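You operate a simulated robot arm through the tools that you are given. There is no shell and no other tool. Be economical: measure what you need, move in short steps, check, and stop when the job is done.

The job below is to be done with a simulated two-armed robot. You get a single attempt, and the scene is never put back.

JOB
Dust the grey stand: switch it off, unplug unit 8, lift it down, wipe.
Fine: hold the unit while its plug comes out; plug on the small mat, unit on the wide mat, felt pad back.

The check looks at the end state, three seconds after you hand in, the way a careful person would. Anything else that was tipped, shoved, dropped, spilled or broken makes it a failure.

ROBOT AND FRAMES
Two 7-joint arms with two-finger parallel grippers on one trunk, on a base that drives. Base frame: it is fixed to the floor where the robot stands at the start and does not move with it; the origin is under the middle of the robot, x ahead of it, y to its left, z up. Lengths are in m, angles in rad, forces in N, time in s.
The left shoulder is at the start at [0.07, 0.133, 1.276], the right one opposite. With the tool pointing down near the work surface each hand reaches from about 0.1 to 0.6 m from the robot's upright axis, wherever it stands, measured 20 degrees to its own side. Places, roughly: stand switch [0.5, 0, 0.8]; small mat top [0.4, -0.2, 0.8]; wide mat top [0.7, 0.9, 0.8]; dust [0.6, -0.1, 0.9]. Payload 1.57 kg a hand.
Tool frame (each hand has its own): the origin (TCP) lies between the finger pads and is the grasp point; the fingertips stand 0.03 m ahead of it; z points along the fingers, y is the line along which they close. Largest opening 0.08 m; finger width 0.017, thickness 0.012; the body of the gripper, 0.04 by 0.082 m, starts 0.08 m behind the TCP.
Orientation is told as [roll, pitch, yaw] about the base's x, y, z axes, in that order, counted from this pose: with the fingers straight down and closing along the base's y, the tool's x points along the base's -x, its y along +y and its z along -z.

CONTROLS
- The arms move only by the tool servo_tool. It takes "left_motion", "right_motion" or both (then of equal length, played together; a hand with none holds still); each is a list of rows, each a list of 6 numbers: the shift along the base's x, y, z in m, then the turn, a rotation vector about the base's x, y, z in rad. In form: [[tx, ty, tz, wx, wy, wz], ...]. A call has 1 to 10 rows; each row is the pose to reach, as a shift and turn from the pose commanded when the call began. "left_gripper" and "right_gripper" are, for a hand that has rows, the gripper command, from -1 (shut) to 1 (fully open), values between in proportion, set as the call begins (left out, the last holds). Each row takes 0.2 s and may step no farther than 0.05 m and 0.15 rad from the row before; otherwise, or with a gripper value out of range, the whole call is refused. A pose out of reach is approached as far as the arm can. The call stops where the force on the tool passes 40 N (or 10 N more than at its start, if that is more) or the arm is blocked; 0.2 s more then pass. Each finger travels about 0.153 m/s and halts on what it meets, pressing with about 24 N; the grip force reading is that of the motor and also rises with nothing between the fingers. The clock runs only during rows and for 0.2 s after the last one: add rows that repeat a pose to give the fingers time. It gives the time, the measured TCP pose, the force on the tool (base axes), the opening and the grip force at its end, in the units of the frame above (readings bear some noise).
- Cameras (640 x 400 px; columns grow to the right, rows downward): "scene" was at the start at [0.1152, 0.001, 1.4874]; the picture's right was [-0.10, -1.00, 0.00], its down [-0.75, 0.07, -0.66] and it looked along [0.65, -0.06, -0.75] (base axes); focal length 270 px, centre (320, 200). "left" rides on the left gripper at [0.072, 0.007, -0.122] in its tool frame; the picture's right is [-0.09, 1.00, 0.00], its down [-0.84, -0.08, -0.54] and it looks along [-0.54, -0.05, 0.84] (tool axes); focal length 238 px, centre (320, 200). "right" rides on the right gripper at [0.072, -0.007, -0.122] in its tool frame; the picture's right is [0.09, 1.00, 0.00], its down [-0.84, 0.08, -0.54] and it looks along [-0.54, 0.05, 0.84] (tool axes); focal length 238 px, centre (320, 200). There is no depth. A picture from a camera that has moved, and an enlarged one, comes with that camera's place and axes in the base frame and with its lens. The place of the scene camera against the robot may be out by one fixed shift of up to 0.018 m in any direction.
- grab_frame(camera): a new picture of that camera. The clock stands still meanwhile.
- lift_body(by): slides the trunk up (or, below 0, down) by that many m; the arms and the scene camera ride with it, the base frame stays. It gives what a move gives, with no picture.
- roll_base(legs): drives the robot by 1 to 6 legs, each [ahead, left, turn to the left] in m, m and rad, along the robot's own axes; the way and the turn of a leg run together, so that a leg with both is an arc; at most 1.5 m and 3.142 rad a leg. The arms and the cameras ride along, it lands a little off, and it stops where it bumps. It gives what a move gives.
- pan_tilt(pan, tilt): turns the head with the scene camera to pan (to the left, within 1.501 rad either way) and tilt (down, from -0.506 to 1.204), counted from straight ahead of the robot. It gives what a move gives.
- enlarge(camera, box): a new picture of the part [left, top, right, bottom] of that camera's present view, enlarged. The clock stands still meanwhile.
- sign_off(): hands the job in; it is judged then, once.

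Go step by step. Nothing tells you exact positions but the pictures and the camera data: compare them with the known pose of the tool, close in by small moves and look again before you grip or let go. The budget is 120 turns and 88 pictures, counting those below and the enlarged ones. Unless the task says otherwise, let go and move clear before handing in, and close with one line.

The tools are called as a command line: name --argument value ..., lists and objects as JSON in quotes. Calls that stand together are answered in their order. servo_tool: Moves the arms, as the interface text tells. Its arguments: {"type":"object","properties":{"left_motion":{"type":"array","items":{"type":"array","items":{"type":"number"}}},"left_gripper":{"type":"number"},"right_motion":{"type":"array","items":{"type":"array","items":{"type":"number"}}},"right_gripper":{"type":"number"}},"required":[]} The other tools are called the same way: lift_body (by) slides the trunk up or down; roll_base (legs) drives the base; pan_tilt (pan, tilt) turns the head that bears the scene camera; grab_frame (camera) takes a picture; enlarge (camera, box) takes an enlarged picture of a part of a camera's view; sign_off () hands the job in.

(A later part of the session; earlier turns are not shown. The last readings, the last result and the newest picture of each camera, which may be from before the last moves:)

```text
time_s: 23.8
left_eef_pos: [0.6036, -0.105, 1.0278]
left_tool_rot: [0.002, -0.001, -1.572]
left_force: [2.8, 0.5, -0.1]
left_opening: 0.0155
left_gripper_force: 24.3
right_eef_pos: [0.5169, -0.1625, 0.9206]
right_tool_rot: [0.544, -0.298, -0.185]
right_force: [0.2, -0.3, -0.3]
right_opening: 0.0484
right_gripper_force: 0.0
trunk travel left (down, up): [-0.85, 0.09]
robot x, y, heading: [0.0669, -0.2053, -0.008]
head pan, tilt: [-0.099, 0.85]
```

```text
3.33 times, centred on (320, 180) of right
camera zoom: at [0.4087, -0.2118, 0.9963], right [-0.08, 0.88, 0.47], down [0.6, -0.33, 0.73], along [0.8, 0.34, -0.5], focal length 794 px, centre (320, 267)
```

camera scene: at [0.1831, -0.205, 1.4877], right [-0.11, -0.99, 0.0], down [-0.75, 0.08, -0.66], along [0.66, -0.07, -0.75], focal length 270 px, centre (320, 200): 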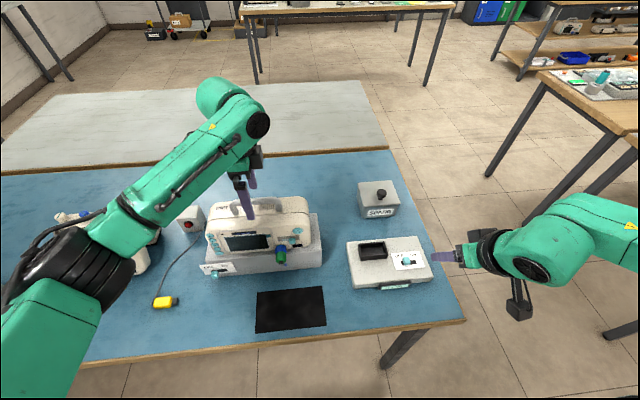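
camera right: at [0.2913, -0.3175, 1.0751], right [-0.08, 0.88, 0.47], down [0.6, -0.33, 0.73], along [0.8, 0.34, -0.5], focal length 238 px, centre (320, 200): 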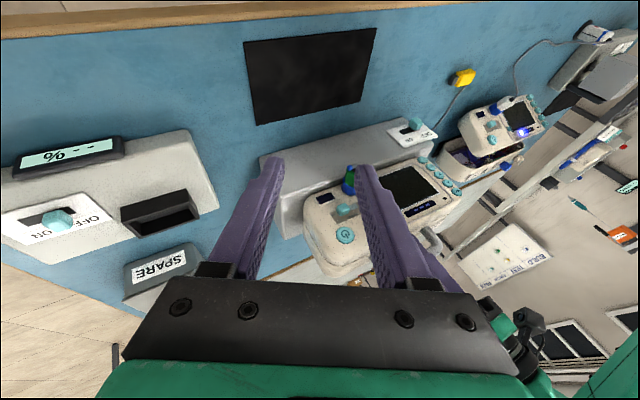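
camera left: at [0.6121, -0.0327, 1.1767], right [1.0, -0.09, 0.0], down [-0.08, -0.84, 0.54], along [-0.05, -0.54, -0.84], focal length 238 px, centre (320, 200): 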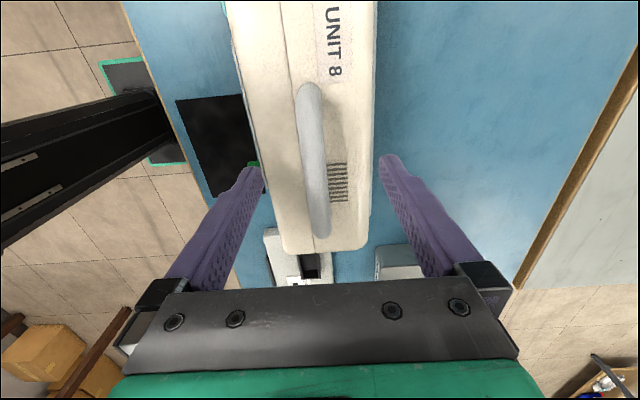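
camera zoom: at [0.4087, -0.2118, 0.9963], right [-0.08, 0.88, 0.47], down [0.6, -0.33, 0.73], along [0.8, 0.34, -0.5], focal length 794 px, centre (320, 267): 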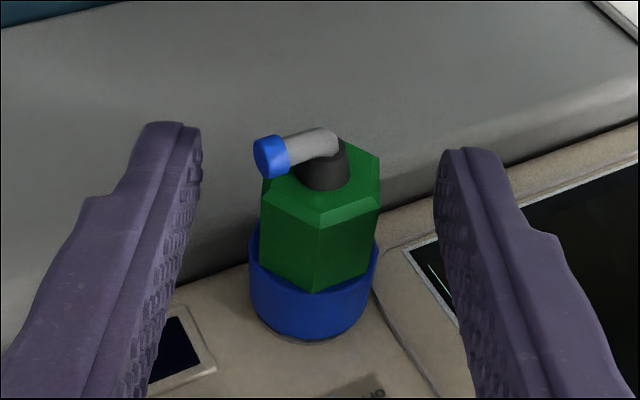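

Aligned. Closing on the green body.

servo_tool --right_motion '[[0, 0, 0, 0, 0, 0], [0, 0, 0, 0, 0, 0], [0, 0, 0, 0, 0, 0]]' --right_gripper -1

enlarge --camera "right" --box '[240, 120, 400, 240]'

```text
time_s: 24.6
left_eef_pos: [0.6033, -0.1059, 1.028]
left_tool_rot: [0.003, 0.0, -1.571]
left_force: [-0.8, 0.3, 3.3]
left_opening: 0.0155
left_gripper_force: 23.5
right_eef_pos: [0.5172, -0.1611, 0.9214]
right_tool_rot: [0.544, -0.297, -0.184]
right_force: [2.4, 1.1, -3.1]
right_opening: 0.0208
right_gripper_force: 24.1
trunk travel left (down, up): [-0.85, 0.09]
robot x, y, heading: [0.0661, -0.2022, -0.008]
head pan, tilt: [-0.099, 0.85]
```

```text
3.33 times, centred on (320, 180) of right
camera zoom: at [0.4087, -0.2118, 0.9963], right [-0.08, 0.88, 0.47], down [0.6, -0.33, 0.73], along [0.79, 0.34, -0.5], focal length 794 px, centre (320, 267)
```

zoom: 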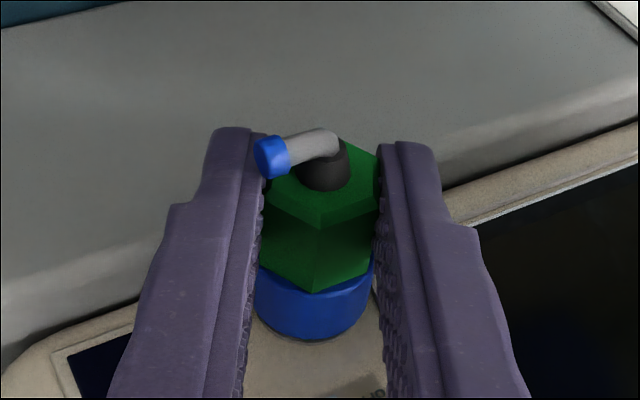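

Firm grip on the hex (21 mm). I'll pull straight out along -x in small steps while the left hand holds the unit.

servo_tool --right_motion '[[-0.008, 0, -0.001, 0, 0, 0], [-0.016, 0, -0.002, 0, 0, 0], [-0.024, 0, -0.003, 0, 0, 0], [-0.034, 0, -0.003, 0, 0, 0], [-0.05, 0, -0.003, 0, 0, 0]]'

enlarge --camera "right" --box '[200, 100, 440, 260]'

```text
time_s: 25.8
left_eef_pos: [0.6026, -0.1064, 1.0271]
left_tool_rot: [0.001, -0.001, -1.571]
left_force: [-0.4, -0.4, -0.4]
left_opening: 0.0158
left_gripper_force: 23.8
right_eef_pos: [0.4641, -0.1608, 0.9172]
right_tool_rot: [0.546, -0.298, -0.184]
right_force: [-0.6, 0.0, 0.2]
right_opening: 0.0211
right_gripper_force: 24.0
trunk travel left (down, up): [-0.85, 0.09]
robot x, y, heading: [0.0679, -0.2044, -0.006]
head pan, tilt: [-0.099, 0.85]
```

```text
2.50 times, centred on (320, 180) of right
camera zoom: at [0.3555, -0.211, 0.9921], right [-0.08, 0.88, 0.47], down [0.6, -0.33, 0.73], along [0.8, 0.34, -0.5], focal length 596 px, centre (320, 250)
```

zoom: 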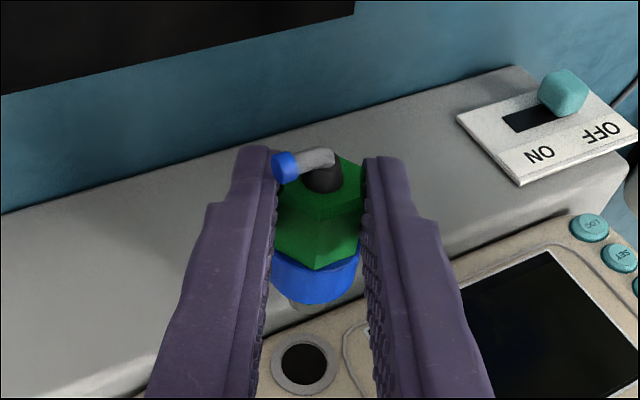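

The plug is out with its blue collar, and the socket is empty. I'll level the hand and lower the plug over the small mat's centre (about 0.444, -0.167).

servo_tool --right_motion '[[-0.01, 0, 0.0, -0.13, 0, 0], [-0.018, 0, 0.0, -0.26, 0, 0], [-0.024, -0.003, 0, -0.39, 0, 0], [-0.027, -0.006, 0, -0.52, 0, 0], [-0.027, -0.006, -0.03, -0.52, 0, 0], [-0.027, -0.006, -0.055, -0.52, 0, 0], [-0.027, -0.006, -0.068, -0.52, 0, 0]]'

grab_frame --camera "right"

enlarge --camera "scene" --box '[190, 190, 370, 340]'

```text
time_s: 27.4
left_eef_pos: [0.6034, -0.1038, 1.0292]
left_tool_rot: [0.001, 0.001, -1.571]
left_force: [-1.2, 0.6, -0.4]
left_opening: 0.0161
left_gripper_force: 23.7
right_eef_pos: [0.439, -0.1678, 0.8471]
right_tool_rot: [-0.003, -0.35, -0.007]
right_force: [0.6, 0.9, 0.8]
right_opening: 0.0212
right_gripper_force: 24.2
trunk travel left (down, up): [-0.85, 0.09]
robot x, y, heading: [0.0692, -0.2023, -0.006]
head pan, tilt: [-0.099, 0.85]
```

```text
47 pictures are left
camera right: at [0.3301, -0.1736, 0.9369], right [-0.08, 1.0, -0.03], down [0.6, 0.07, 0.8], along [0.8, 0.04, -0.6], focal length 238 px, centre (320, 200)
```

right: 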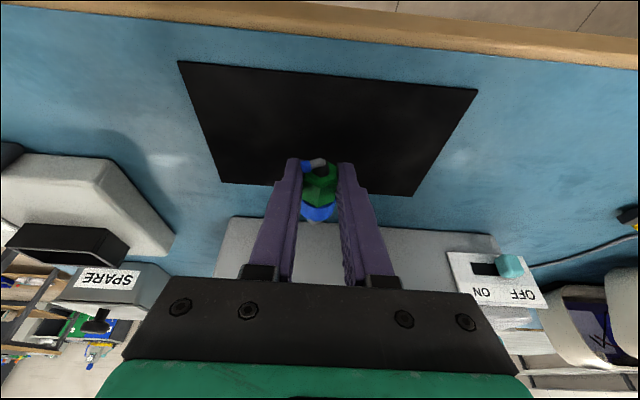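

```text
2.67 times, centred on (280, 265) of scene
camera zoom: at [0.1825, -0.2047, 1.4877], right [-0.11, -0.99, 0.0], down [-0.75, 0.08, -0.66], along [0.66, -0.07, -0.75], focal length 720 px, centre (427, 27)
```

zoom: 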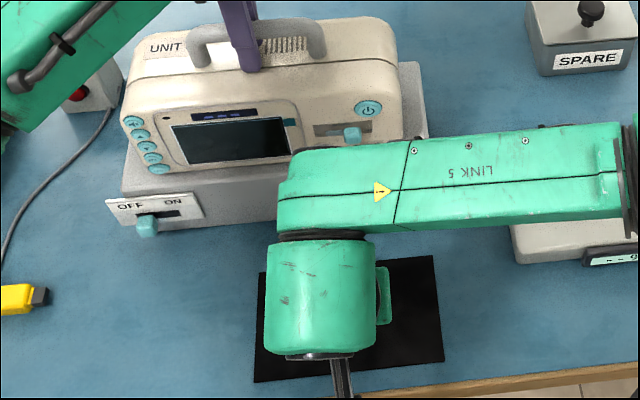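

The plug is over the mat but toward its far edge. I'll shift 1 cm back, lower to near contact, and release.

servo_tool --right_motion '[[-0.01, 0, 0, 0, 0, 0], [-0.01, 0, -0.005, 0, 0, 0], [-0.01, 0, -0.009, 0, 0, 0], [-0.01, 0, -0.012, 0, 0, 0]]'

```text
time_s: 28.4
left_eef_pos: [0.6025, -0.106, 1.0282]
left_tool_rot: [0.001, 0.0, -1.57]
left_force: [-1.9, 0.4, -0.3]
left_opening: 0.0157
left_gripper_force: 24.1
right_eef_pos: [0.4294, -0.167, 0.8361]
right_tool_rot: [-0.002, -0.35, -0.007]
right_force: [-0.7, 0.2, 0.5]
right_opening: 0.0209
right_gripper_force: 24.2
trunk travel left (down, up): [-0.85, 0.09]
robot x, y, heading: [0.0653, -0.204, -0.008]
head pan, tilt: [-0.099, 0.85]
```

servo_tool --right_motion '[[0, 0, -0.003, 0, 0, 0], [0, 0, -0.006, 0, 0, 0], [0, 0, -0.008, 0, 0, 0]]'

enlarge --camera "right" --box '[220, 110, 420, 260]'

```text
time_s: 29.3
left_eef_pos: [0.5991, -0.107, 1.0283]
left_tool_rot: [0.001, 0.003, -1.571]
left_force: [0.4, -0.5, -10.1]
left_opening: 0.016
left_gripper_force: 24.7
right_eef_pos: [0.429, -0.1679, 0.8325]
right_tool_rot: [0.003, -0.358, -0.009]
right_force: [-9.9, -7.6, 24.4]
right_opening: 0.0211
right_gripper_force: 24.0
trunk travel left (down, up): [-0.85, 0.09]
robot x, y, heading: [0.0668, -0.2051, -0.008]
head pan, tilt: [-0.099, 0.85]
stopped in row 3 (right hand): the force on the tool passed its limit (the readings are from after the stop); the commanded pose is now the measured one
```

```text
2.67 times, centred on (320, 185) of right
camera zoom: at [0.3188, -0.1745, 0.922], right [-0.08, 1.0, -0.03], down [0.59, 0.07, 0.8], along [0.8, 0.05, -0.6], focal length 636 px, centre (320, 240)
```

zoom: 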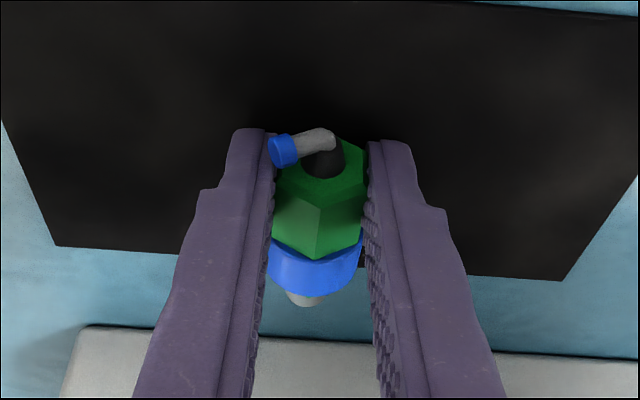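

Contact reached. I'll lift 2 mm, shift 12 mm back so the whole plug is well inside the mat, lower, and open.

servo_tool --right_motion '[[0, 0, 0.003, 0, 0, 0], [-0.012, 0, 0.003, 0, 0, 0], [-0.012, 0, 0.001, 0, 0, 0]]'

servo_tool --right_motion '[[0, 0, 0, 0, 0, 0], [0, 0, 0, 0, 0, 0]]' --right_gripper -0.2

enlarge --camera "right" --box '[220, 110, 420, 260]'

```text
time_s: 30.1
left_eef_pos: [0.6023, -0.1052, 1.0286]
left_tool_rot: [0.001, 0.0, -1.569]
left_force: [2.4, 0.6, -1.0]
left_opening: 0.0157
left_gripper_force: 23.7
right_eef_pos: [0.4194, -0.169, 0.8331]
right_tool_rot: [0.003, -0.356, -0.005]
right_force: [-1.1, -1.6, 8.3]
right_opening: 0.0208
right_gripper_force: 23.8
trunk travel left (down, up): [-0.85, 0.09]
robot x, y, heading: [0.0692, -0.203, -0.006]
head pan, tilt: [-0.099, 0.85]
```

```text
time_s: 30.7
left_eef_pos: [0.6026, -0.1055, 1.0292]
left_tool_rot: [0.002, 0.0, -1.571]
left_force: [2.4, -2.0, 1.4]
left_opening: 0.0159
left_gripper_force: 23.8
right_eef_pos: [0.4187, -0.1668, 0.833]
right_tool_rot: [0.004, -0.354, -0.008]
right_force: [0.1, 5.2, 7.4]
right_opening: 0.0278
right_gripper_force: 0.0
trunk travel left (down, up): [-0.85, 0.09]
robot x, y, heading: [0.066, -0.2061, -0.006]
head pan, tilt: [-0.099, 0.85]
```

```text
2.67 times, centred on (320, 185) of right
camera zoom: at [0.3089, -0.1741, 0.9222], right [-0.08, 1.0, -0.03], down [0.6, 0.07, 0.8], along [0.8, 0.05, -0.6], focal length 636 px, centre (320, 240)
```

zoom: 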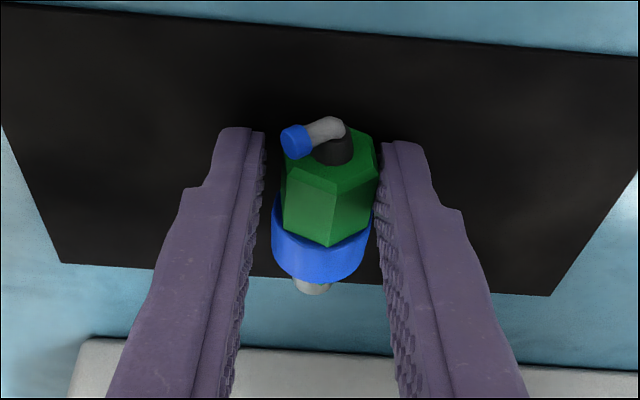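

The plug is resting on the mat. I'll open wider and withdraw the right hand backward and up, then off to the right.

servo_tool --right_motion '[[0, 0, 0, 0, 0, 0], [0, 0, 0, 0, 0, 0], [-0.01, 0, 0.027, 0, 0, 0], [-0.02, 0, 0.06, 0, 0, 0], [-0.03, -0.01, 0.1, 0, 0, 0], [-0.03, -0.04, 0.14, 0, 0, 0], [-0.03, -0.08, 0.16, 0, 0, 0], [-0.03, -0.13, 0.16, 0, 0, 0], [-0.03, -0.18, 0.16, 0, 0, 0]]' --right_gripper 0.1

enlarge --camera "scene" --box '[180, 170, 370, 340]'

```text
time_s: 32.7
left_eef_pos: [0.6009, -0.107, 1.0283]
left_tool_rot: [0.0, 0.001, -1.569]
left_force: [-2.8, -0.4, 3.8]
left_opening: 0.0156
left_gripper_force: 23.7
right_eef_pos: [0.3856, -0.3502, 0.9926]
right_tool_rot: [0.0, -0.358, -0.006]
right_force: [0.6, -1.0, -0.4]
right_opening: 0.0441
right_gripper_force: 0.0
trunk travel left (down, up): [-0.85, 0.09]
robot x, y, heading: [0.0666, -0.2039, -0.002]
head pan, tilt: [-0.099, 0.85]
```

```text
2.35 times, centred on (275, 255) of scene
camera zoom: at [0.1806, -0.2068, 1.4878], right [-0.11, -0.99, 0.0], down [-0.75, 0.08, -0.66], along [0.66, -0.07, -0.75], focal length 635 px, centre (426, 71)
```

zoom: 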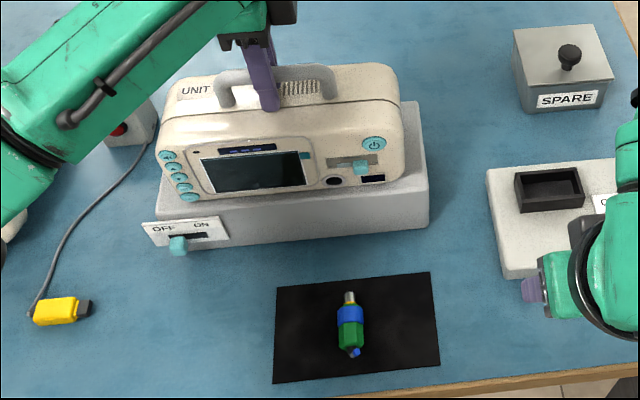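

The plug lies well inside the small mat. Now I'll lift the unit slowly with the left hand and watch the load.

servo_tool --left_motion '[[0, 0, 0.008, 0, 0, 0], [0, 0, 0.02, 0, 0, 0], [0, 0, 0.03, 0, 0, 0]]'

grab_frame --camera "scene"

```text
time_s: 33.5
left_eef_pos: [0.6058, -0.1053, 1.0558]
left_tool_rot: [-0.001, 0.001, -1.57]
left_force: [-1.2, 0.3, -9.1]
left_opening: 0.0158
left_gripper_force: 23.3
right_eef_pos: [0.3871, -0.349, 0.9912]
right_tool_rot: [0.0, -0.353, -0.009]
right_force: [0.3, -1.0, 0.8]
right_opening: 0.0437
right_gripper_force: 0.1
trunk travel left (down, up): [-0.85, 0.09]
robot x, y, heading: [0.0673, -0.2041, -0.003]
head pan, tilt: [-0.099, 0.85]
```

```text
42 pictures are left
camera scene: at [0.1844, -0.2044, 1.4875], right [-0.11, -0.99, 0.0], down [-0.75, 0.08, -0.66], along [0.66, -0.07, -0.75], focal length 270 px, centre (320, 200)
```

scene: 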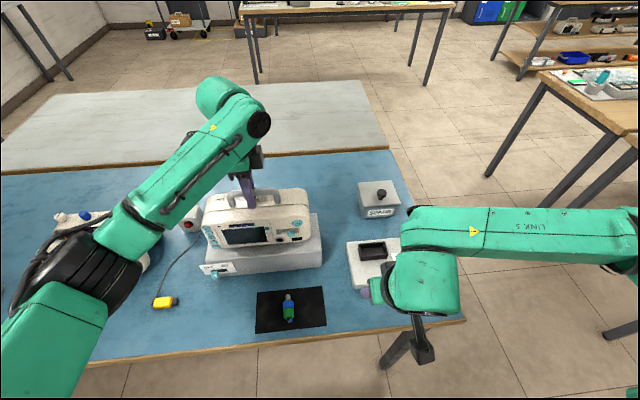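

The unit hangs level at about 9 N. I'll lift it higher and closer, then raise the trunk for clearance.

servo_tool --left_motion '[[0, 0, 0.03, 0, 0, 0], [-0.01, 0, 0.06, 0, 0, 0], [-0.025, 0, 0.085, 0, 0, 0], [-0.045, 0, 0.1, 0, 0, 0], [-0.065, 0, 0.11, 0, 0, 0]]'

lift_body --by 0.08

grab_frame --camera "scene"

```text
time_s: 34.7
left_eef_pos: [0.5369, -0.1032, 1.1671]
left_tool_rot: [-0.002, -0.001, -1.572]
left_force: [-0.5, 0.2, -8.8]
left_opening: 0.0156
left_gripper_force: 23.8
right_eef_pos: [0.3864, -0.3484, 0.9924]
right_tool_rot: [0.0, -0.355, -0.007]
right_force: [-0.2, 0.0, 1.0]
right_opening: 0.0439
right_gripper_force: 0.0
trunk travel left (down, up): [-0.85, 0.09]
robot x, y, heading: [0.0684, -0.2046, -0.009]
head pan, tilt: [-0.099, 0.85]
```

```text
time_s: 35.9
left_eef_pos: [0.5397, -0.105, 1.2465]
left_tool_rot: [-0.003, -0.001, -1.573]
left_force: [0.0, 0.7, -9.3]
left_opening: 0.0158
left_gripper_force: 24.0
right_eef_pos: [0.3877, -0.349, 1.0715]
right_tool_rot: [0.002, -0.353, -0.005]
right_force: [0.4, 0.0, 0.1]
right_opening: 0.0439
right_gripper_force: 0.0
trunk travel left (down, up): [-0.93, 0.01]
robot x, y, heading: [0.068, -0.2025, -0.008]
head pan, tilt: [-0.099, 0.85]
```

```text
41 pictures are left
camera scene: at [0.1844, -0.2045, 1.5675], right [-0.11, -0.99, 0.0], down [-0.75, 0.08, -0.66], along [0.66, -0.07, -0.75], focal length 270 px, centre (320, 200)
```

scene: 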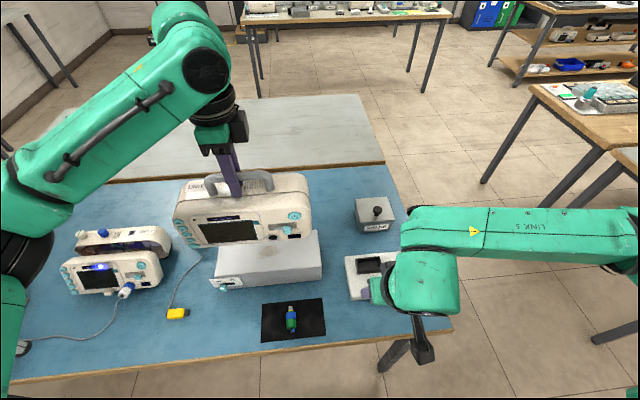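

Clear of everything. I'll raise the right hand too, then drive left toward the wide mat with the unit held high.

servo_tool --right_motion '[[-0.02, 0, 0.04, 0, 0, 0], [-0.04, 0, 0.08, 0, 0, 0], [-0.05, 0, 0.11, 0, 0, 0]]'

roll_base --legs '[[0, 0.45, 0], [0, 0.45, 0], [0.04, 0, 0]]'

pan_tilt --pan 0.2 --tilt 0.85

grab_frame --camera "scene"

grab_frame --camera "left"

```text
time_s: 36.7
left_eef_pos: [0.5407, -0.1046, 1.2466]
left_tool_rot: [-0.002, -0.001, -1.57]
left_force: [-0.2, -0.1, -9.9]
left_opening: 0.0157
left_gripper_force: 24.6
right_eef_pos: [0.3707, -0.3402, 1.1628]
right_tool_rot: [0.005, -0.337, 0.014]
right_force: [0.6, 0.1, 2.6]
right_opening: 0.0441
right_gripper_force: 0.0
right hand out of reach, approached as far as the arm can: row 1, 2, 3
trunk travel left (down, up): [-0.93, 0.01]
robot x, y, heading: [0.0657, -0.2061, -0.004]
head pan, tilt: [-0.099, 0.85]
```

```text
time_s: 42.3
left_eef_pos: [0.5772, 0.7995, 1.2488]
left_tool_rot: [0.006, 0.001, -1.58]
left_force: [-0.4, 0.2, -7.8]
left_opening: 0.0158
left_gripper_force: 23.9
right_eef_pos: [0.4068, 0.5674, 1.1672]
right_tool_rot: [0.001, -0.358, 0.002]
right_force: [-0.8, -0.7, 0.4]
right_opening: 0.0441
right_gripper_force: 0.0
trunk travel left (down, up): [-0.93, 0.01]
robot x, y, heading: [0.1148, 0.7044, -0.013]
head pan, tilt: [-0.099, 0.85]
```

```text
time_s: 43.1
left_eef_pos: [0.5853, 0.8004, 1.2468]
left_tool_rot: [-0.001, -0.001, -1.579]
left_force: [-1.4, 0.0, -9.0]
left_opening: 0.0154
left_gripper_force: 24.2
right_eef_pos: [0.4138, 0.5648, 1.166]
right_tool_rot: [0.002, -0.352, 0.004]
right_force: [0.2, 0.6, 0.0]
right_opening: 0.0441
right_gripper_force: 0.1
trunk travel left (down, up): [-0.93, 0.01]
robot x, y, heading: [0.1129, 0.7021, -0.019]
head pan, tilt: [0.201, 0.85]
```

```text
40 pictures are left
camera scene: at [0.2273, 0.7255, 1.5677], right [0.18, -0.98, 0.0], down [-0.74, -0.14, -0.66], along [0.65, 0.12, -0.75], focal length 270 px, centre (320, 200)
```

scene: 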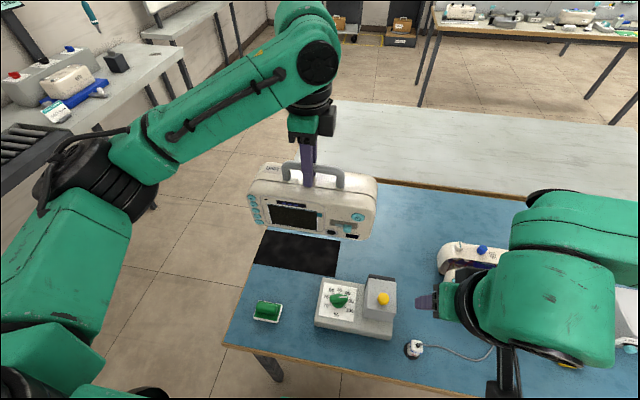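

```text
39 pictures are left
camera left: at [0.591, 0.8723, 1.3691], right [0.99, -0.1, 0.0], down [-0.08, -0.84, 0.54], along [-0.05, -0.54, -0.84], focal length 238 px, centre (320, 200)
```

left: 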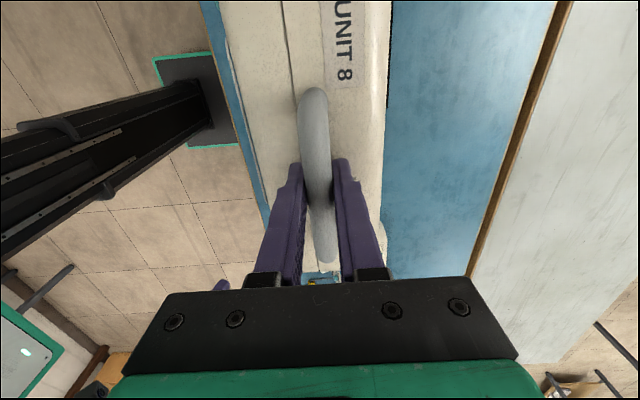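

The unit is now near the wide mat. I'll lower the trunk back and extend the arm to above the mat's centre (0.668, 0.873).

lift_body --by -0.08

servo_tool --left_motion '[[0.02, 0.018, 0, 0, 0, 0.008], [0.042, 0.037, -0.02, 0, 0, 0.008], [0.064, 0.055, -0.05, 0, 0, 0.008], [0.083, 0.073, -0.08, 0, 0, 0.008], [0.083, 0.073, -0.11, 0, 0, 0.008]]'

grab_frame --camera "scene"

grab_frame --camera "left"

```text
time_s: 44.2
left_eef_pos: [0.586, 0.8011, 1.1669]
left_tool_rot: [-0.001, 0.0, -1.579]
left_force: [-1.0, 0.0, -8.4]
left_opening: 0.0157
left_gripper_force: 24.0
right_eef_pos: [0.4151, 0.5657, 1.0853]
right_tool_rot: [0.002, -0.351, 0.004]
right_force: [0.1, 0.5, -0.7]
right_opening: 0.044
right_gripper_force: 0.0
trunk travel left (down, up): [-0.85, 0.09]
robot x, y, heading: [0.112, 0.7016, -0.014]
head pan, tilt: [0.201, 0.85]
```

```text
time_s: 45.4
left_eef_pos: [0.671, 0.8753, 1.056]
left_tool_rot: [-0.002, 0.0, -1.573]
left_force: [0.2, 0.4, -8.2]
left_opening: 0.0156
left_gripper_force: 24.4
right_eef_pos: [0.4159, 0.5654, 1.0843]
right_tool_rot: [0.003, -0.349, 0.004]
right_force: [0.1, -0.6, -0.7]
right_opening: 0.0442
right_gripper_force: 0.1
trunk travel left (down, up): [-0.85, 0.09]
robot x, y, heading: [0.1111, 0.7039, -0.018]
head pan, tilt: [0.201, 0.85]
```

```text
38 pictures are left
camera scene: at [0.2303, 0.7265, 1.4875], right [0.18, -0.98, 0.0], down [-0.74, -0.14, -0.66], along [0.65, 0.12, -0.75], focal length 270 px, centre (320, 200)
```

scene: 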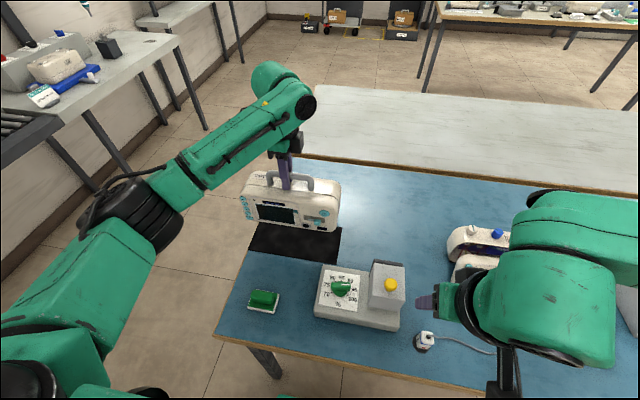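

```text
37 pictures are left
camera left: at [0.6769, 0.9477, 1.1779], right [1.0, -0.09, 0.0], down [-0.08, -0.84, 0.54], along [-0.05, -0.54, -0.84], focal length 238 px, centre (320, 200)
```

left: 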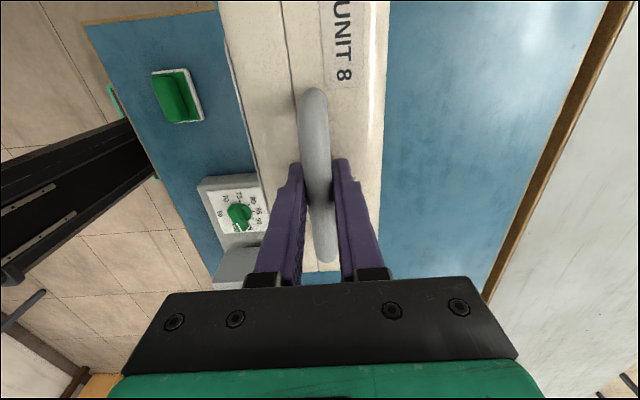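

The mat position is confirmed by both cameras. I'll lower the unit toward it.

servo_tool --left_motion '[[-0.003, -0.002, -0.02, 0, 0, 0], [-0.003, -0.002, -0.04, 0, 0, 0], [-0.003, -0.002, -0.06, 0, 0, 0], [-0.003, -0.002, -0.07, 0, 0, 0]]'

enlarge --camera "scene" --box '[220, 140, 380, 270]'

```text
time_s: 46.4
left_eef_pos: [0.6645, 0.8718, 0.986]
left_tool_rot: [-0.003, 0.0, -1.571]
left_force: [-0.6, -0.2, -8.9]
left_opening: 0.0155
left_gripper_force: 23.2
right_eef_pos: [0.4167, 0.5663, 1.0846]
right_tool_rot: [0.003, -0.349, 0.004]
right_force: [0.2, -0.2, 0.1]
right_opening: 0.0438
right_gripper_force: 0.1
trunk travel left (down, up): [-0.85, 0.09]
robot x, y, heading: [0.1169, 0.7056, -0.016]
head pan, tilt: [0.201, 0.85]
```

```text
3.08 times, centred on (300, 205) of scene
camera zoom: at [0.23, 0.7263, 1.4875], right [0.18, -0.98, 0.0], down [-0.74, -0.14, -0.66], along [0.65, 0.12, -0.75], focal length 831 px, centre (382, 185)
```

zoom: 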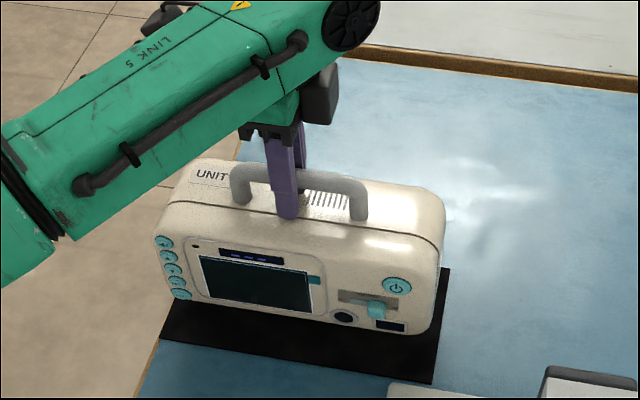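

Still a bit above the mat. I'll continue down in small steps until the load comes off.

servo_tool --left_motion '[[0, 0, -0.006, 0, 0, 0], [0, 0, -0.012, 0, 0, 0], [0, 0, -0.018, 0, 0, 0]]'

enlarge --camera "scene" --box '[220, 140, 380, 270]'

```text
time_s: 47.2
left_eef_pos: [0.666, 0.8714, 0.9681]
left_tool_rot: [-0.002, 0.0, -1.57]
left_force: [0.2, 0.2, -9.0]
left_opening: 0.016
left_gripper_force: 24.3
right_eef_pos: [0.4158, 0.5662, 1.0846]
right_tool_rot: [0.002, -0.349, 0.003]
right_force: [0.0, -0.1, 0.2]
right_opening: 0.0438
right_gripper_force: 0.1
trunk travel left (down, up): [-0.85, 0.09]
robot x, y, heading: [0.1149, 0.7002, -0.015]
head pan, tilt: [0.201, 0.85]
```

```text
3.08 times, centred on (300, 205) of scene
camera zoom: at [0.23, 0.7263, 1.4875], right [0.18, -0.98, 0.0], down [-0.74, -0.14, -0.66], along [0.65, 0.12, -0.75], focal length 831 px, centre (382, 185)
```

zoom: 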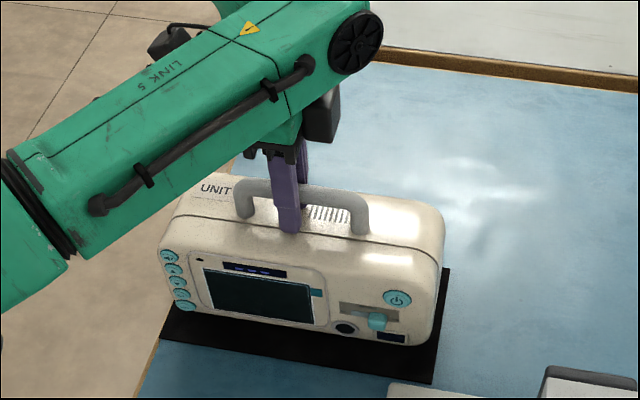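

Nearly down. I'll check the mat margins with the left camera before the final touch.

grab_frame --camera "left"

grab_frame --camera "right"

```text
34 pictures are left
camera left: at [0.6714, 0.9436, 1.0892], right [1.0, -0.09, 0.0], down [-0.08, -0.84, 0.54], along [-0.05, -0.54, -0.84], focal length 238 px, centre (320, 200)
```

left: 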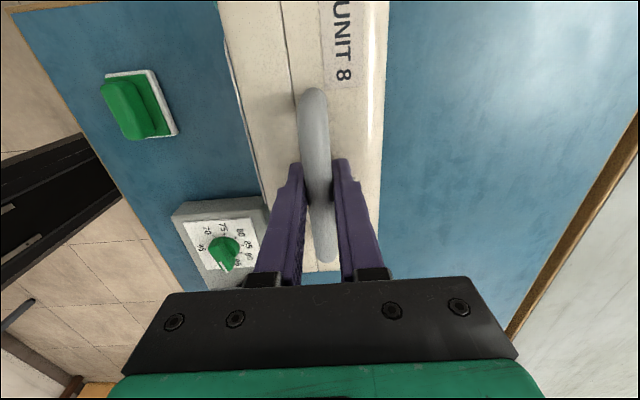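

```text
33 pictures are left
camera right: at [0.3072, 0.5586, 1.1748], right [-0.09, 1.0, -0.03], down [0.6, 0.08, 0.8], along [0.79, 0.05, -0.6], focal length 238 px, centre (320, 200)
```

right: 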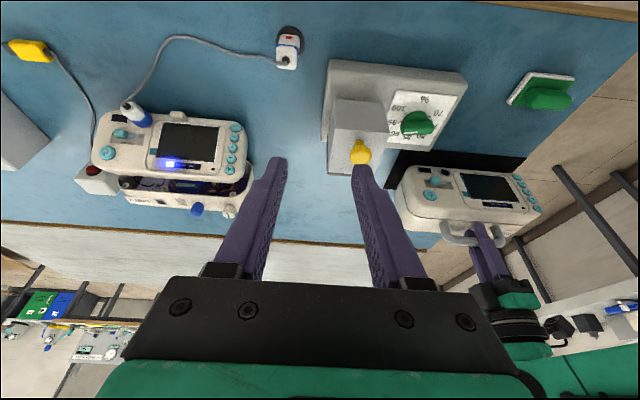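

enlarge --camera "right" --box '[370, 130, 550, 250]'

```text
3.33 times, centred on (460, 190) of right
camera zoom: at [0.3072, 0.5586, 1.1748], right [-0.09, 1.0, -0.03], down [0.6, 0.08, 0.8], along [0.79, 0.05, -0.6], focal length 794 px, centre (-147, 233)
```

zoom: 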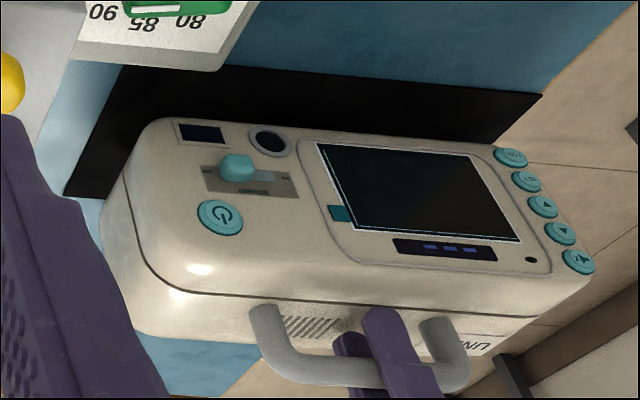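

The unit's bottom looks shifted back relative to the handle, possibly pitched in the grip. I'll swing the right hand around for a side view along +y to check.

servo_tool --right_motion '[[0.02, -0.01, 0, 0, 0, 0.15], [0.045, -0.02, 0, 0, 0, 0.3], [0.07, -0.03, 0, 0, 0, 0.45], [0.095, -0.04, 0, 0, 0, 0.6], [0.12, -0.05, 0, 0, 0, 0.75], [0.145, -0.06, 0, 0, 0, 0.9], [0.17, -0.07, 0, 0, 0, 1.05], [0.195, -0.08, 0, 0, 0, 1.2], [0.22, -0.09, 0, 0, 0, 1.35], [0.245, -0.09, 0, 0, 0, 1.5]]'

grab_frame --camera "right"

```text
time_s: 49.4
left_eef_pos: [0.6585, 0.8703, 0.9678]
left_tool_rot: [-0.001, 0.002, -1.571]
left_force: [0.4, -0.4, -8.5]
left_opening: 0.0159
left_gripper_force: 24.1
right_eef_pos: [0.4451, 0.6522, 0.96]
right_tool_rot: [-0.111, -0.352, 1.366]
right_force: [-3.9, -4.4, 28.8]
right_opening: 0.0442
right_gripper_force: 0.1
right hand out of reach, approached as far as the arm can: row 5, 6, 7, 8, 9, 10
trunk travel left (down, up): [-0.85, 0.09]
robot x, y, heading: [0.1124, 0.7048, -0.016]
head pan, tilt: [0.201, 0.85]
stopped in row 10 (right hand): the force on the tool passed its limit (the readings are from after the stop); the commanded pose is now the measured one
```

```text
31 pictures are left
camera right: at [0.4169, 0.5459, 1.051], right [-0.98, 0.15, -0.13], down [-0.01, 0.62, 0.79], along [0.2, 0.77, -0.6], focal length 238 px, centre (320, 200)
```

right: 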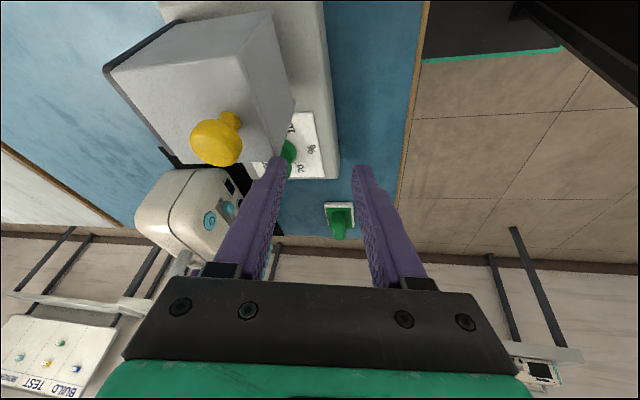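

The right hand was drawn off its path and met resistance. I'll look at the scene before moving anything.

grab_frame --camera "scene"

```text
30 pictures are left
camera scene: at [0.2233, 0.7239, 1.4883], right [0.18, -0.98, 0.0], down [-0.74, -0.14, -0.66], along [0.65, 0.12, -0.75], focal length 270 px, centre (320, 200)
```

scene: 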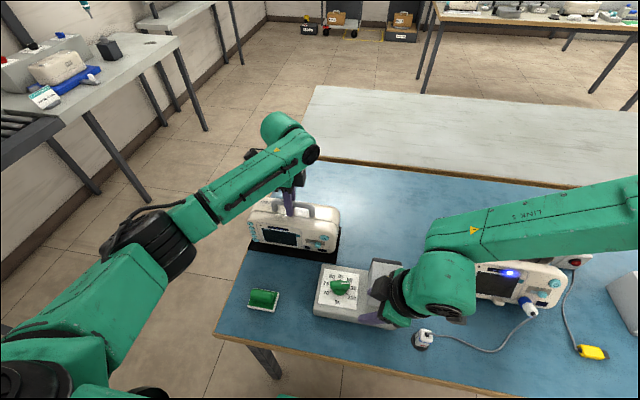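

The right wrist seems to be leaning on the grey box with the yellow knob. I'll lift straight up first.

servo_tool --right_motion '[[0, 0, 0.015, 0, 0, 0], [0, 0, 0.04, 0, 0, 0], [0, 0, 0.08, 0, 0, 0], [0, 0, 0.12, 0, 0, 0]]'

grab_frame --camera "scene"

```text
time_s: 50.4
left_eef_pos: [0.6646, 0.8705, 0.9667]
left_tool_rot: [-0.003, 0.002, -1.572]
left_force: [0.0, -0.5, -8.8]
left_opening: 0.016
left_gripper_force: 24.3
right_eef_pos: [0.4224, 0.659, 1.0228]
right_tool_rot: [-0.122, -0.348, 1.358]
right_force: [0.4, -0.4, 0.2]
right_opening: 0.044
right_gripper_force: 0.1
right hand out of reach, approached as far as the arm can: row 1, 2, 3, 4
trunk travel left (down, up): [-0.85, 0.09]
robot x, y, heading: [0.1173, 0.7034, -0.018]
head pan, tilt: [0.201, 0.85]
```

```text
29 pictures are left
camera scene: at [0.2292, 0.7251, 1.4875], right [0.18, -0.98, 0.0], down [-0.74, -0.14, -0.66], along [0.65, 0.12, -0.75], focal length 270 px, centre (320, 200)
```

scene: 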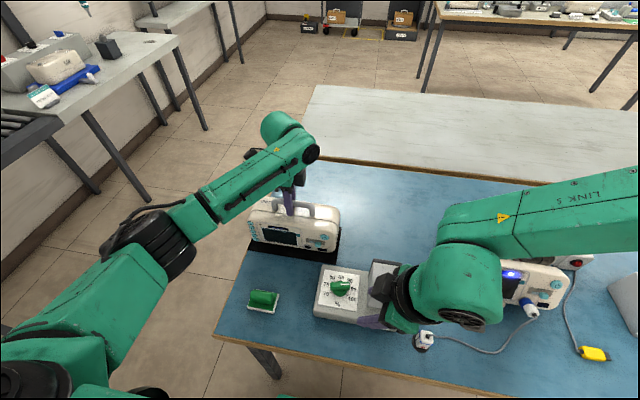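

Free again. I'll unwind the turn and bring the right hand back to its former place.

servo_tool --right_motion '[[-0.01, -0.02, 0.01, 0, 0, -0.14], [-0.015, -0.04, 0.02, 0, 0, -0.28], [-0.02, -0.06, 0.03, 0, 0, -0.42], [-0.02, -0.08, 0.04, 0, 0, -0.56], [-0.02, -0.1, 0.05, 0, 0, -0.7], [-0.02, -0.11, 0.06, 0, 0, -0.84], [-0.02, -0.12, 0.06, 0, 0, -0.98], [-0.02, -0.13, 0.06, 0, 0, -1.12], [-0.02, -0.14, 0.06, 0, 0, -1.26], [-0.02, -0.15, 0.06, 0, 0, -1.36]]'

grab_frame --camera "scene"

```text
time_s: 52.6
left_eef_pos: [0.666, 0.871, 0.9666]
left_tool_rot: [-0.002, 0.002, -1.572]
left_force: [0.0, -0.5, -8.1]
left_opening: 0.0156
left_gripper_force: 24.4
right_eef_pos: [0.4228, 0.5121, 1.083]
right_tool_rot: [-0.106, -0.343, 0.003]
right_force: [-0.4, -0.7, -0.6]
right_opening: 0.0441
right_gripper_force: 0.0
right hand out of reach, approached as far as the arm can: row 4, 5, 6, 7, 8, 9, 10
trunk travel left (down, up): [-0.85, 0.09]
robot x, y, heading: [0.1178, 0.706, -0.015]
head pan, tilt: [0.201, 0.85]
```

```text
28 pictures are left
camera scene: at [0.2298, 0.7254, 1.4875], right [0.18, -0.98, 0.0], down [-0.74, -0.14, -0.66], along [0.65, 0.12, -0.75], focal length 270 px, centre (320, 200)
```

scene: 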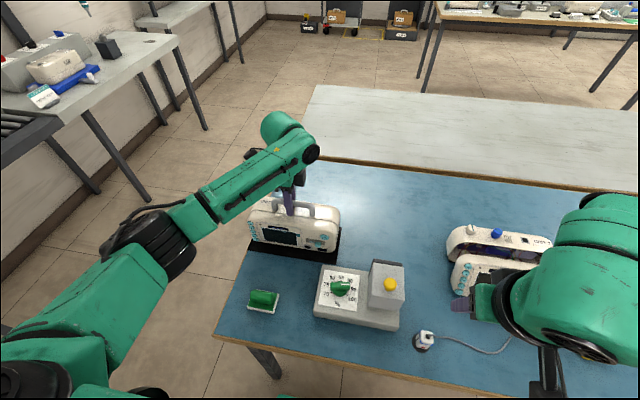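

Nothing was disturbed, and triangulating the face shows the unit hangs upright. Its body is about 15 mm farther back than the handle, so I'll shift it forward by that much and lower until the load comes off.

servo_tool --left_motion '[[-0.008, 0.001, 0, 0, 0, 0], [-0.015, 0.003, 0, 0, 0, 0], [-0.015, 0.003, -0.004, 0, 0, 0], [-0.015, 0.003, -0.008, 0, 0, 0]]'

enlarge --camera "scene" --box '[220, 170, 380, 290]'

enlarge --camera "right" --box '[400, 100, 600, 250]'

```text
time_s: 53.6
left_eef_pos: [0.6519, 0.8748, 0.9574]
left_tool_rot: [-0.004, 0.003, -1.57]
left_force: [-0.8, -0.2, -8.8]
left_opening: 0.0156
left_gripper_force: 24.3
right_eef_pos: [0.4218, 0.5127, 1.0838]
right_tool_rot: [-0.105, -0.34, 0.005]
right_force: [0.3, -0.7, 0.4]
right_opening: 0.0441
right_gripper_force: 0.0
trunk travel left (down, up): [-0.85, 0.09]
robot x, y, heading: [0.1124, 0.707, -0.018]
head pan, tilt: [0.201, 0.85]
```

```text
3.33 times, centred on (300, 230) of scene
camera zoom: at [0.2301, 0.7262, 1.4875], right [0.18, -0.98, 0.0], down [-0.74, -0.14, -0.66], along [0.65, 0.12, -0.75], focal length 900 px, centre (387, 100)
```

zoom: 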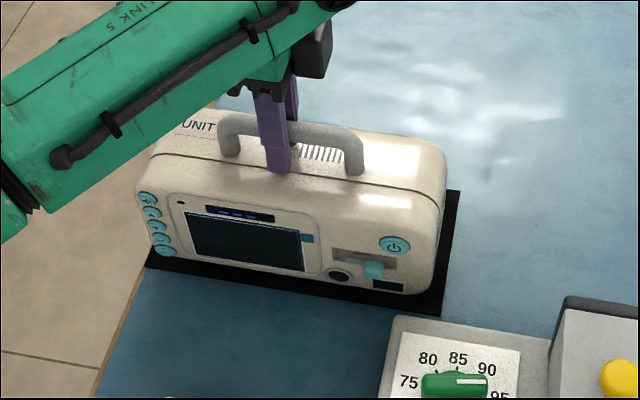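

```text
2.67 times, centred on (500, 175) of right
camera zoom: at [0.3141, 0.5177, 1.1745], right [-0.06, 0.99, -0.13], down [0.61, 0.14, 0.78], along [0.79, -0.04, -0.61], focal length 636 px, centre (-160, 267)
```

zoom: 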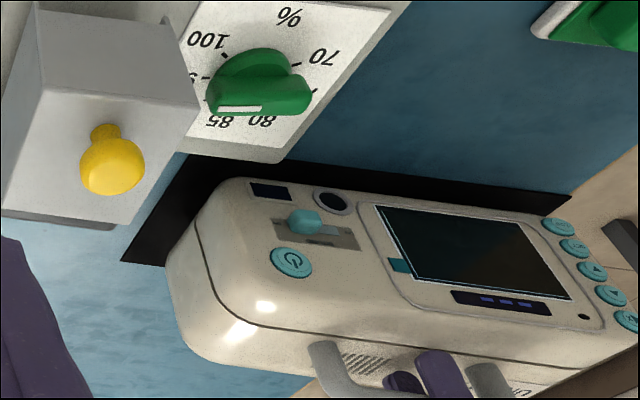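

Margins look right on all sides. Lowering to contact.

servo_tool --left_motion '[[0, 0, -0.003, 0, 0, 0], [0, 0, -0.006, 0, 0, 0], [0, 0, -0.009, 0, 0, 0]]'

```text
time_s: 54.4
left_eef_pos: [0.6502, 0.8736, 0.9484]
left_tool_rot: [-0.004, 0.002, -1.57]
left_force: [0.7, -0.7, -8.5]
left_opening: 0.0159
left_gripper_force: 24.2
right_eef_pos: [0.4221, 0.5129, 1.0839]
right_tool_rot: [-0.104, -0.342, 0.005]
right_force: [0.5, 0.4, -0.4]
right_opening: 0.0439
right_gripper_force: 0.0
trunk travel left (down, up): [-0.85, 0.09]
robot x, y, heading: [0.1164, 0.7042, -0.018]
head pan, tilt: [0.201, 0.85]
```

servo_tool --left_motion '[[0, 0, -0.003, 0, 0, 0], [0, 0, -0.006, 0, 0, 0]]'

enlarge --camera "scene" --box '[220, 170, 380, 290]'

```text
time_s: 55.0
left_eef_pos: [0.6505, 0.8741, 0.9439]
left_tool_rot: [-0.003, 0.003, -1.567]
left_force: [0.2, 0.1, -9.7]
left_opening: 0.0158
left_gripper_force: 24.2
right_eef_pos: [0.423, 0.513, 1.0838]
right_tool_rot: [-0.105, -0.342, 0.005]
right_force: [0.1, -0.8, -0.2]
right_opening: 0.0437
right_gripper_force: 0.1
trunk travel left (down, up): [-0.85, 0.09]
robot x, y, heading: [0.1097, 0.7047, -0.013]
head pan, tilt: [0.201, 0.85]
```

```text
3.33 times, centred on (300, 230) of scene
camera zoom: at [0.2299, 0.7261, 1.4875], right [0.18, -0.98, 0.0], down [-0.74, -0.14, -0.66], along [0.65, 0.12, -0.75], focal length 900 px, centre (387, 100)
```

zoom: 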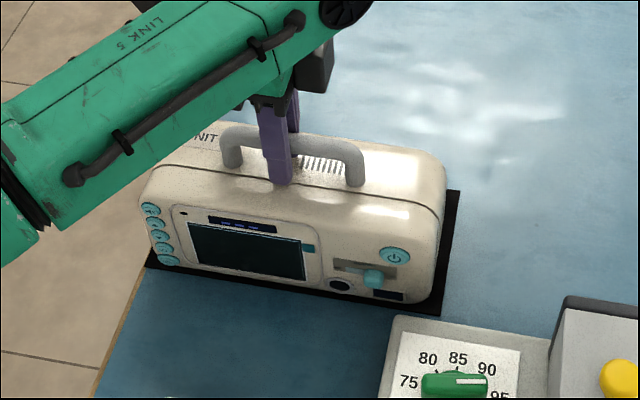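

Not touching yet and the front margin is getting thin, so I'll shift 5 mm back and continue down.

servo_tool --left_motion '[[0.005, 0, 0, 0, 0, 0], [0.005, 0, -0.003, 0, 0, 0], [0.005, 0, -0.006, 0, 0, 0], [0.005, 0, -0.008, 0, 0, 0]]'

```text
time_s: 56.0
left_eef_pos: [0.656, 0.8743, 0.9412]
left_tool_rot: [0.01, 0.002, -1.569]
left_force: [12.6, 4.6, 24.7]
left_opening: 0.0153
left_gripper_force: 24.2
right_eef_pos: [0.4203, 0.5118, 1.0851]
right_tool_rot: [-0.105, -0.344, 0.006]
right_force: [-0.1, -0.7, 0.4]
right_opening: 0.044
right_gripper_force: 0.1
trunk travel left (down, up): [-0.85, 0.09]
robot x, y, heading: [0.1183, 0.701, -0.02]
head pan, tilt: [0.201, 0.85]
```

Contact: the load has reversed, so the unit rests on the mat. I'll ease off and check the margins.

servo_tool --left_motion '[[0, 0, 0.003, 0, 0, 0], [0, 0, 0.0035, 0, 0, 0]]'

enlarge --camera "scene" --box '[220, 170, 380, 290]'

enlarge --camera "right" --box '[400, 100, 600, 250]'

```text
time_s: 56.6
left_eef_pos: [0.6531, 0.873, 0.9406]
left_tool_rot: [0.0, 0.003, -1.571]
left_force: [9.9, 3.8, 18.7]
left_opening: 0.0159
left_gripper_force: 24.4
right_eef_pos: [0.4206, 0.5113, 1.0837]
right_tool_rot: [-0.105, -0.343, 0.005]
right_force: [1.0, 0.6, -0.6]
right_opening: 0.0441
right_gripper_force: 0.2
trunk travel left (down, up): [-0.85, 0.09]
robot x, y, heading: [0.1185, 0.7036, -0.02]
head pan, tilt: [0.201, 0.85]
```

```text
3.33 times, centred on (300, 230) of scene
camera zoom: at [0.227, 0.7255, 1.4878], right [0.18, -0.98, 0.0], down [-0.74, -0.14, -0.66], along [0.65, 0.12, -0.75], focal length 900 px, centre (387, 100)
```

zoom: 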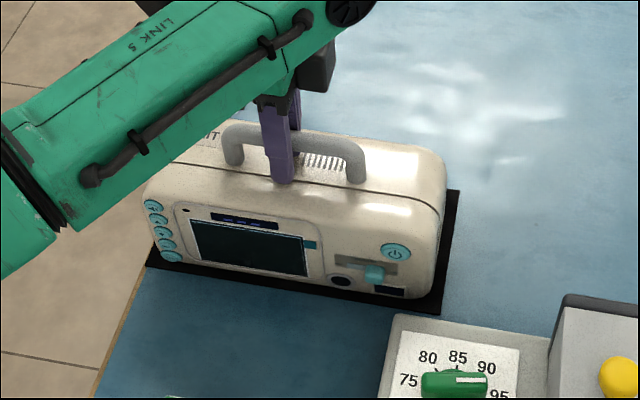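

```text
2.67 times, centred on (500, 175) of right
camera zoom: at [0.3117, 0.5171, 1.1749], right [-0.06, 0.99, -0.13], down [0.61, 0.14, 0.78], along [0.79, -0.03, -0.61], focal length 636 px, centre (-160, 267)
```

zoom: 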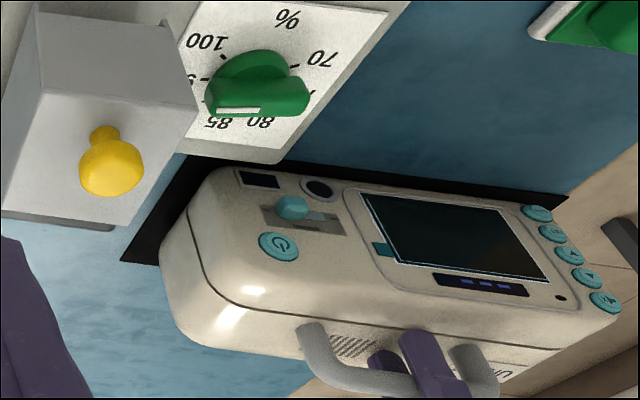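

The unit is within the mat on all sides. I'll ease the remaining downward push, then release.

servo_tool --left_motion '[[0, 0, 0.002, 0, 0, 0], [0.002, 0, 0.0035, 0, 0, 0]]'

```text
time_s: 57.2
left_eef_pos: [0.6542, 0.8745, 0.9403]
left_tool_rot: [-0.009, 0.002, -1.571]
left_force: [0.7, 1.0, -1.8]
left_opening: 0.0158
left_gripper_force: 23.9
right_eef_pos: [0.4204, 0.5119, 1.0833]
right_tool_rot: [-0.105, -0.341, 0.006]
right_force: [0.1, 0.1, -0.6]
right_opening: 0.0441
right_gripper_force: 0.1
trunk travel left (down, up): [-0.85, 0.09]
robot x, y, heading: [0.1137, 0.7043, -0.021]
head pan, tilt: [0.201, 0.85]
```

Forces are near zero, so I'll open just enough and lift straight out of the handle.

servo_tool --left_motion '[[0, 0, 0, 0, 0, 0], [0, 0, 0, 0, 0, 0], [0, 0, 0.02, 0, 0, 0], [0, 0, 0.05, 0, 0, 0], [0, 0, 0.09, 0, 0, 0], [-0.02, 0, 0.13, 0, 0, 0], [-0.06, 0, 0.15, 0, 0, 0]]' --left_gripper 0.3

grab_frame --camera "scene"

grab_frame --camera "left"

```text
time_s: 58.8
left_eef_pos: [0.5925, 0.8751, 1.0939]
left_tool_rot: [0.0, 0.002, -1.57]
left_force: [-0.8, 0.6, -0.7]
left_opening: 0.0519
left_gripper_force: 0.1
right_eef_pos: [0.4188, 0.5129, 1.0844]
right_tool_rot: [-0.108, -0.344, 0.004]
right_force: [-0.3, 1.0, 0.1]
right_opening: 0.0444
right_gripper_force: 0.0
trunk travel left (down, up): [-0.85, 0.09]
robot x, y, heading: [0.1088, 0.7038, -0.015]
head pan, tilt: [0.201, 0.85]
```

```text
22 pictures are left
camera scene: at [0.2249, 0.7272, 1.4879], right [0.18, -0.98, 0.0], down [-0.74, -0.14, -0.66], along [0.65, 0.12, -0.75], focal length 270 px, centre (320, 200)
```

scene: 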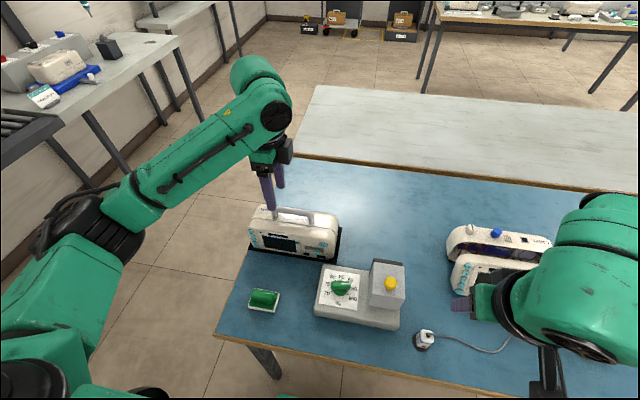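

```text
21 pictures are left
camera left: at [0.5984, 0.9481, 1.2153], right [1.0, -0.09, 0.0], down [-0.08, -0.84, 0.54], along [-0.05, -0.54, -0.84], focal length 238 px, centre (320, 200)
```

left: 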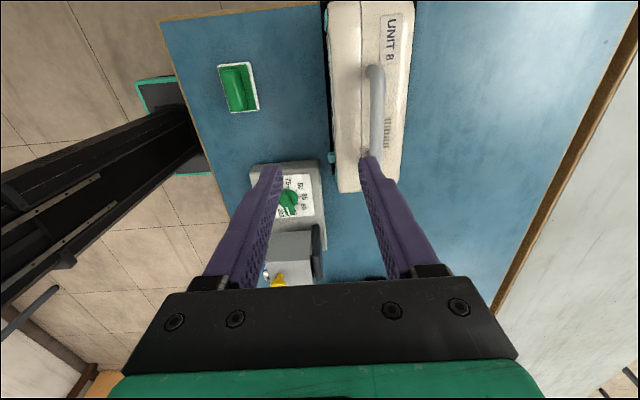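

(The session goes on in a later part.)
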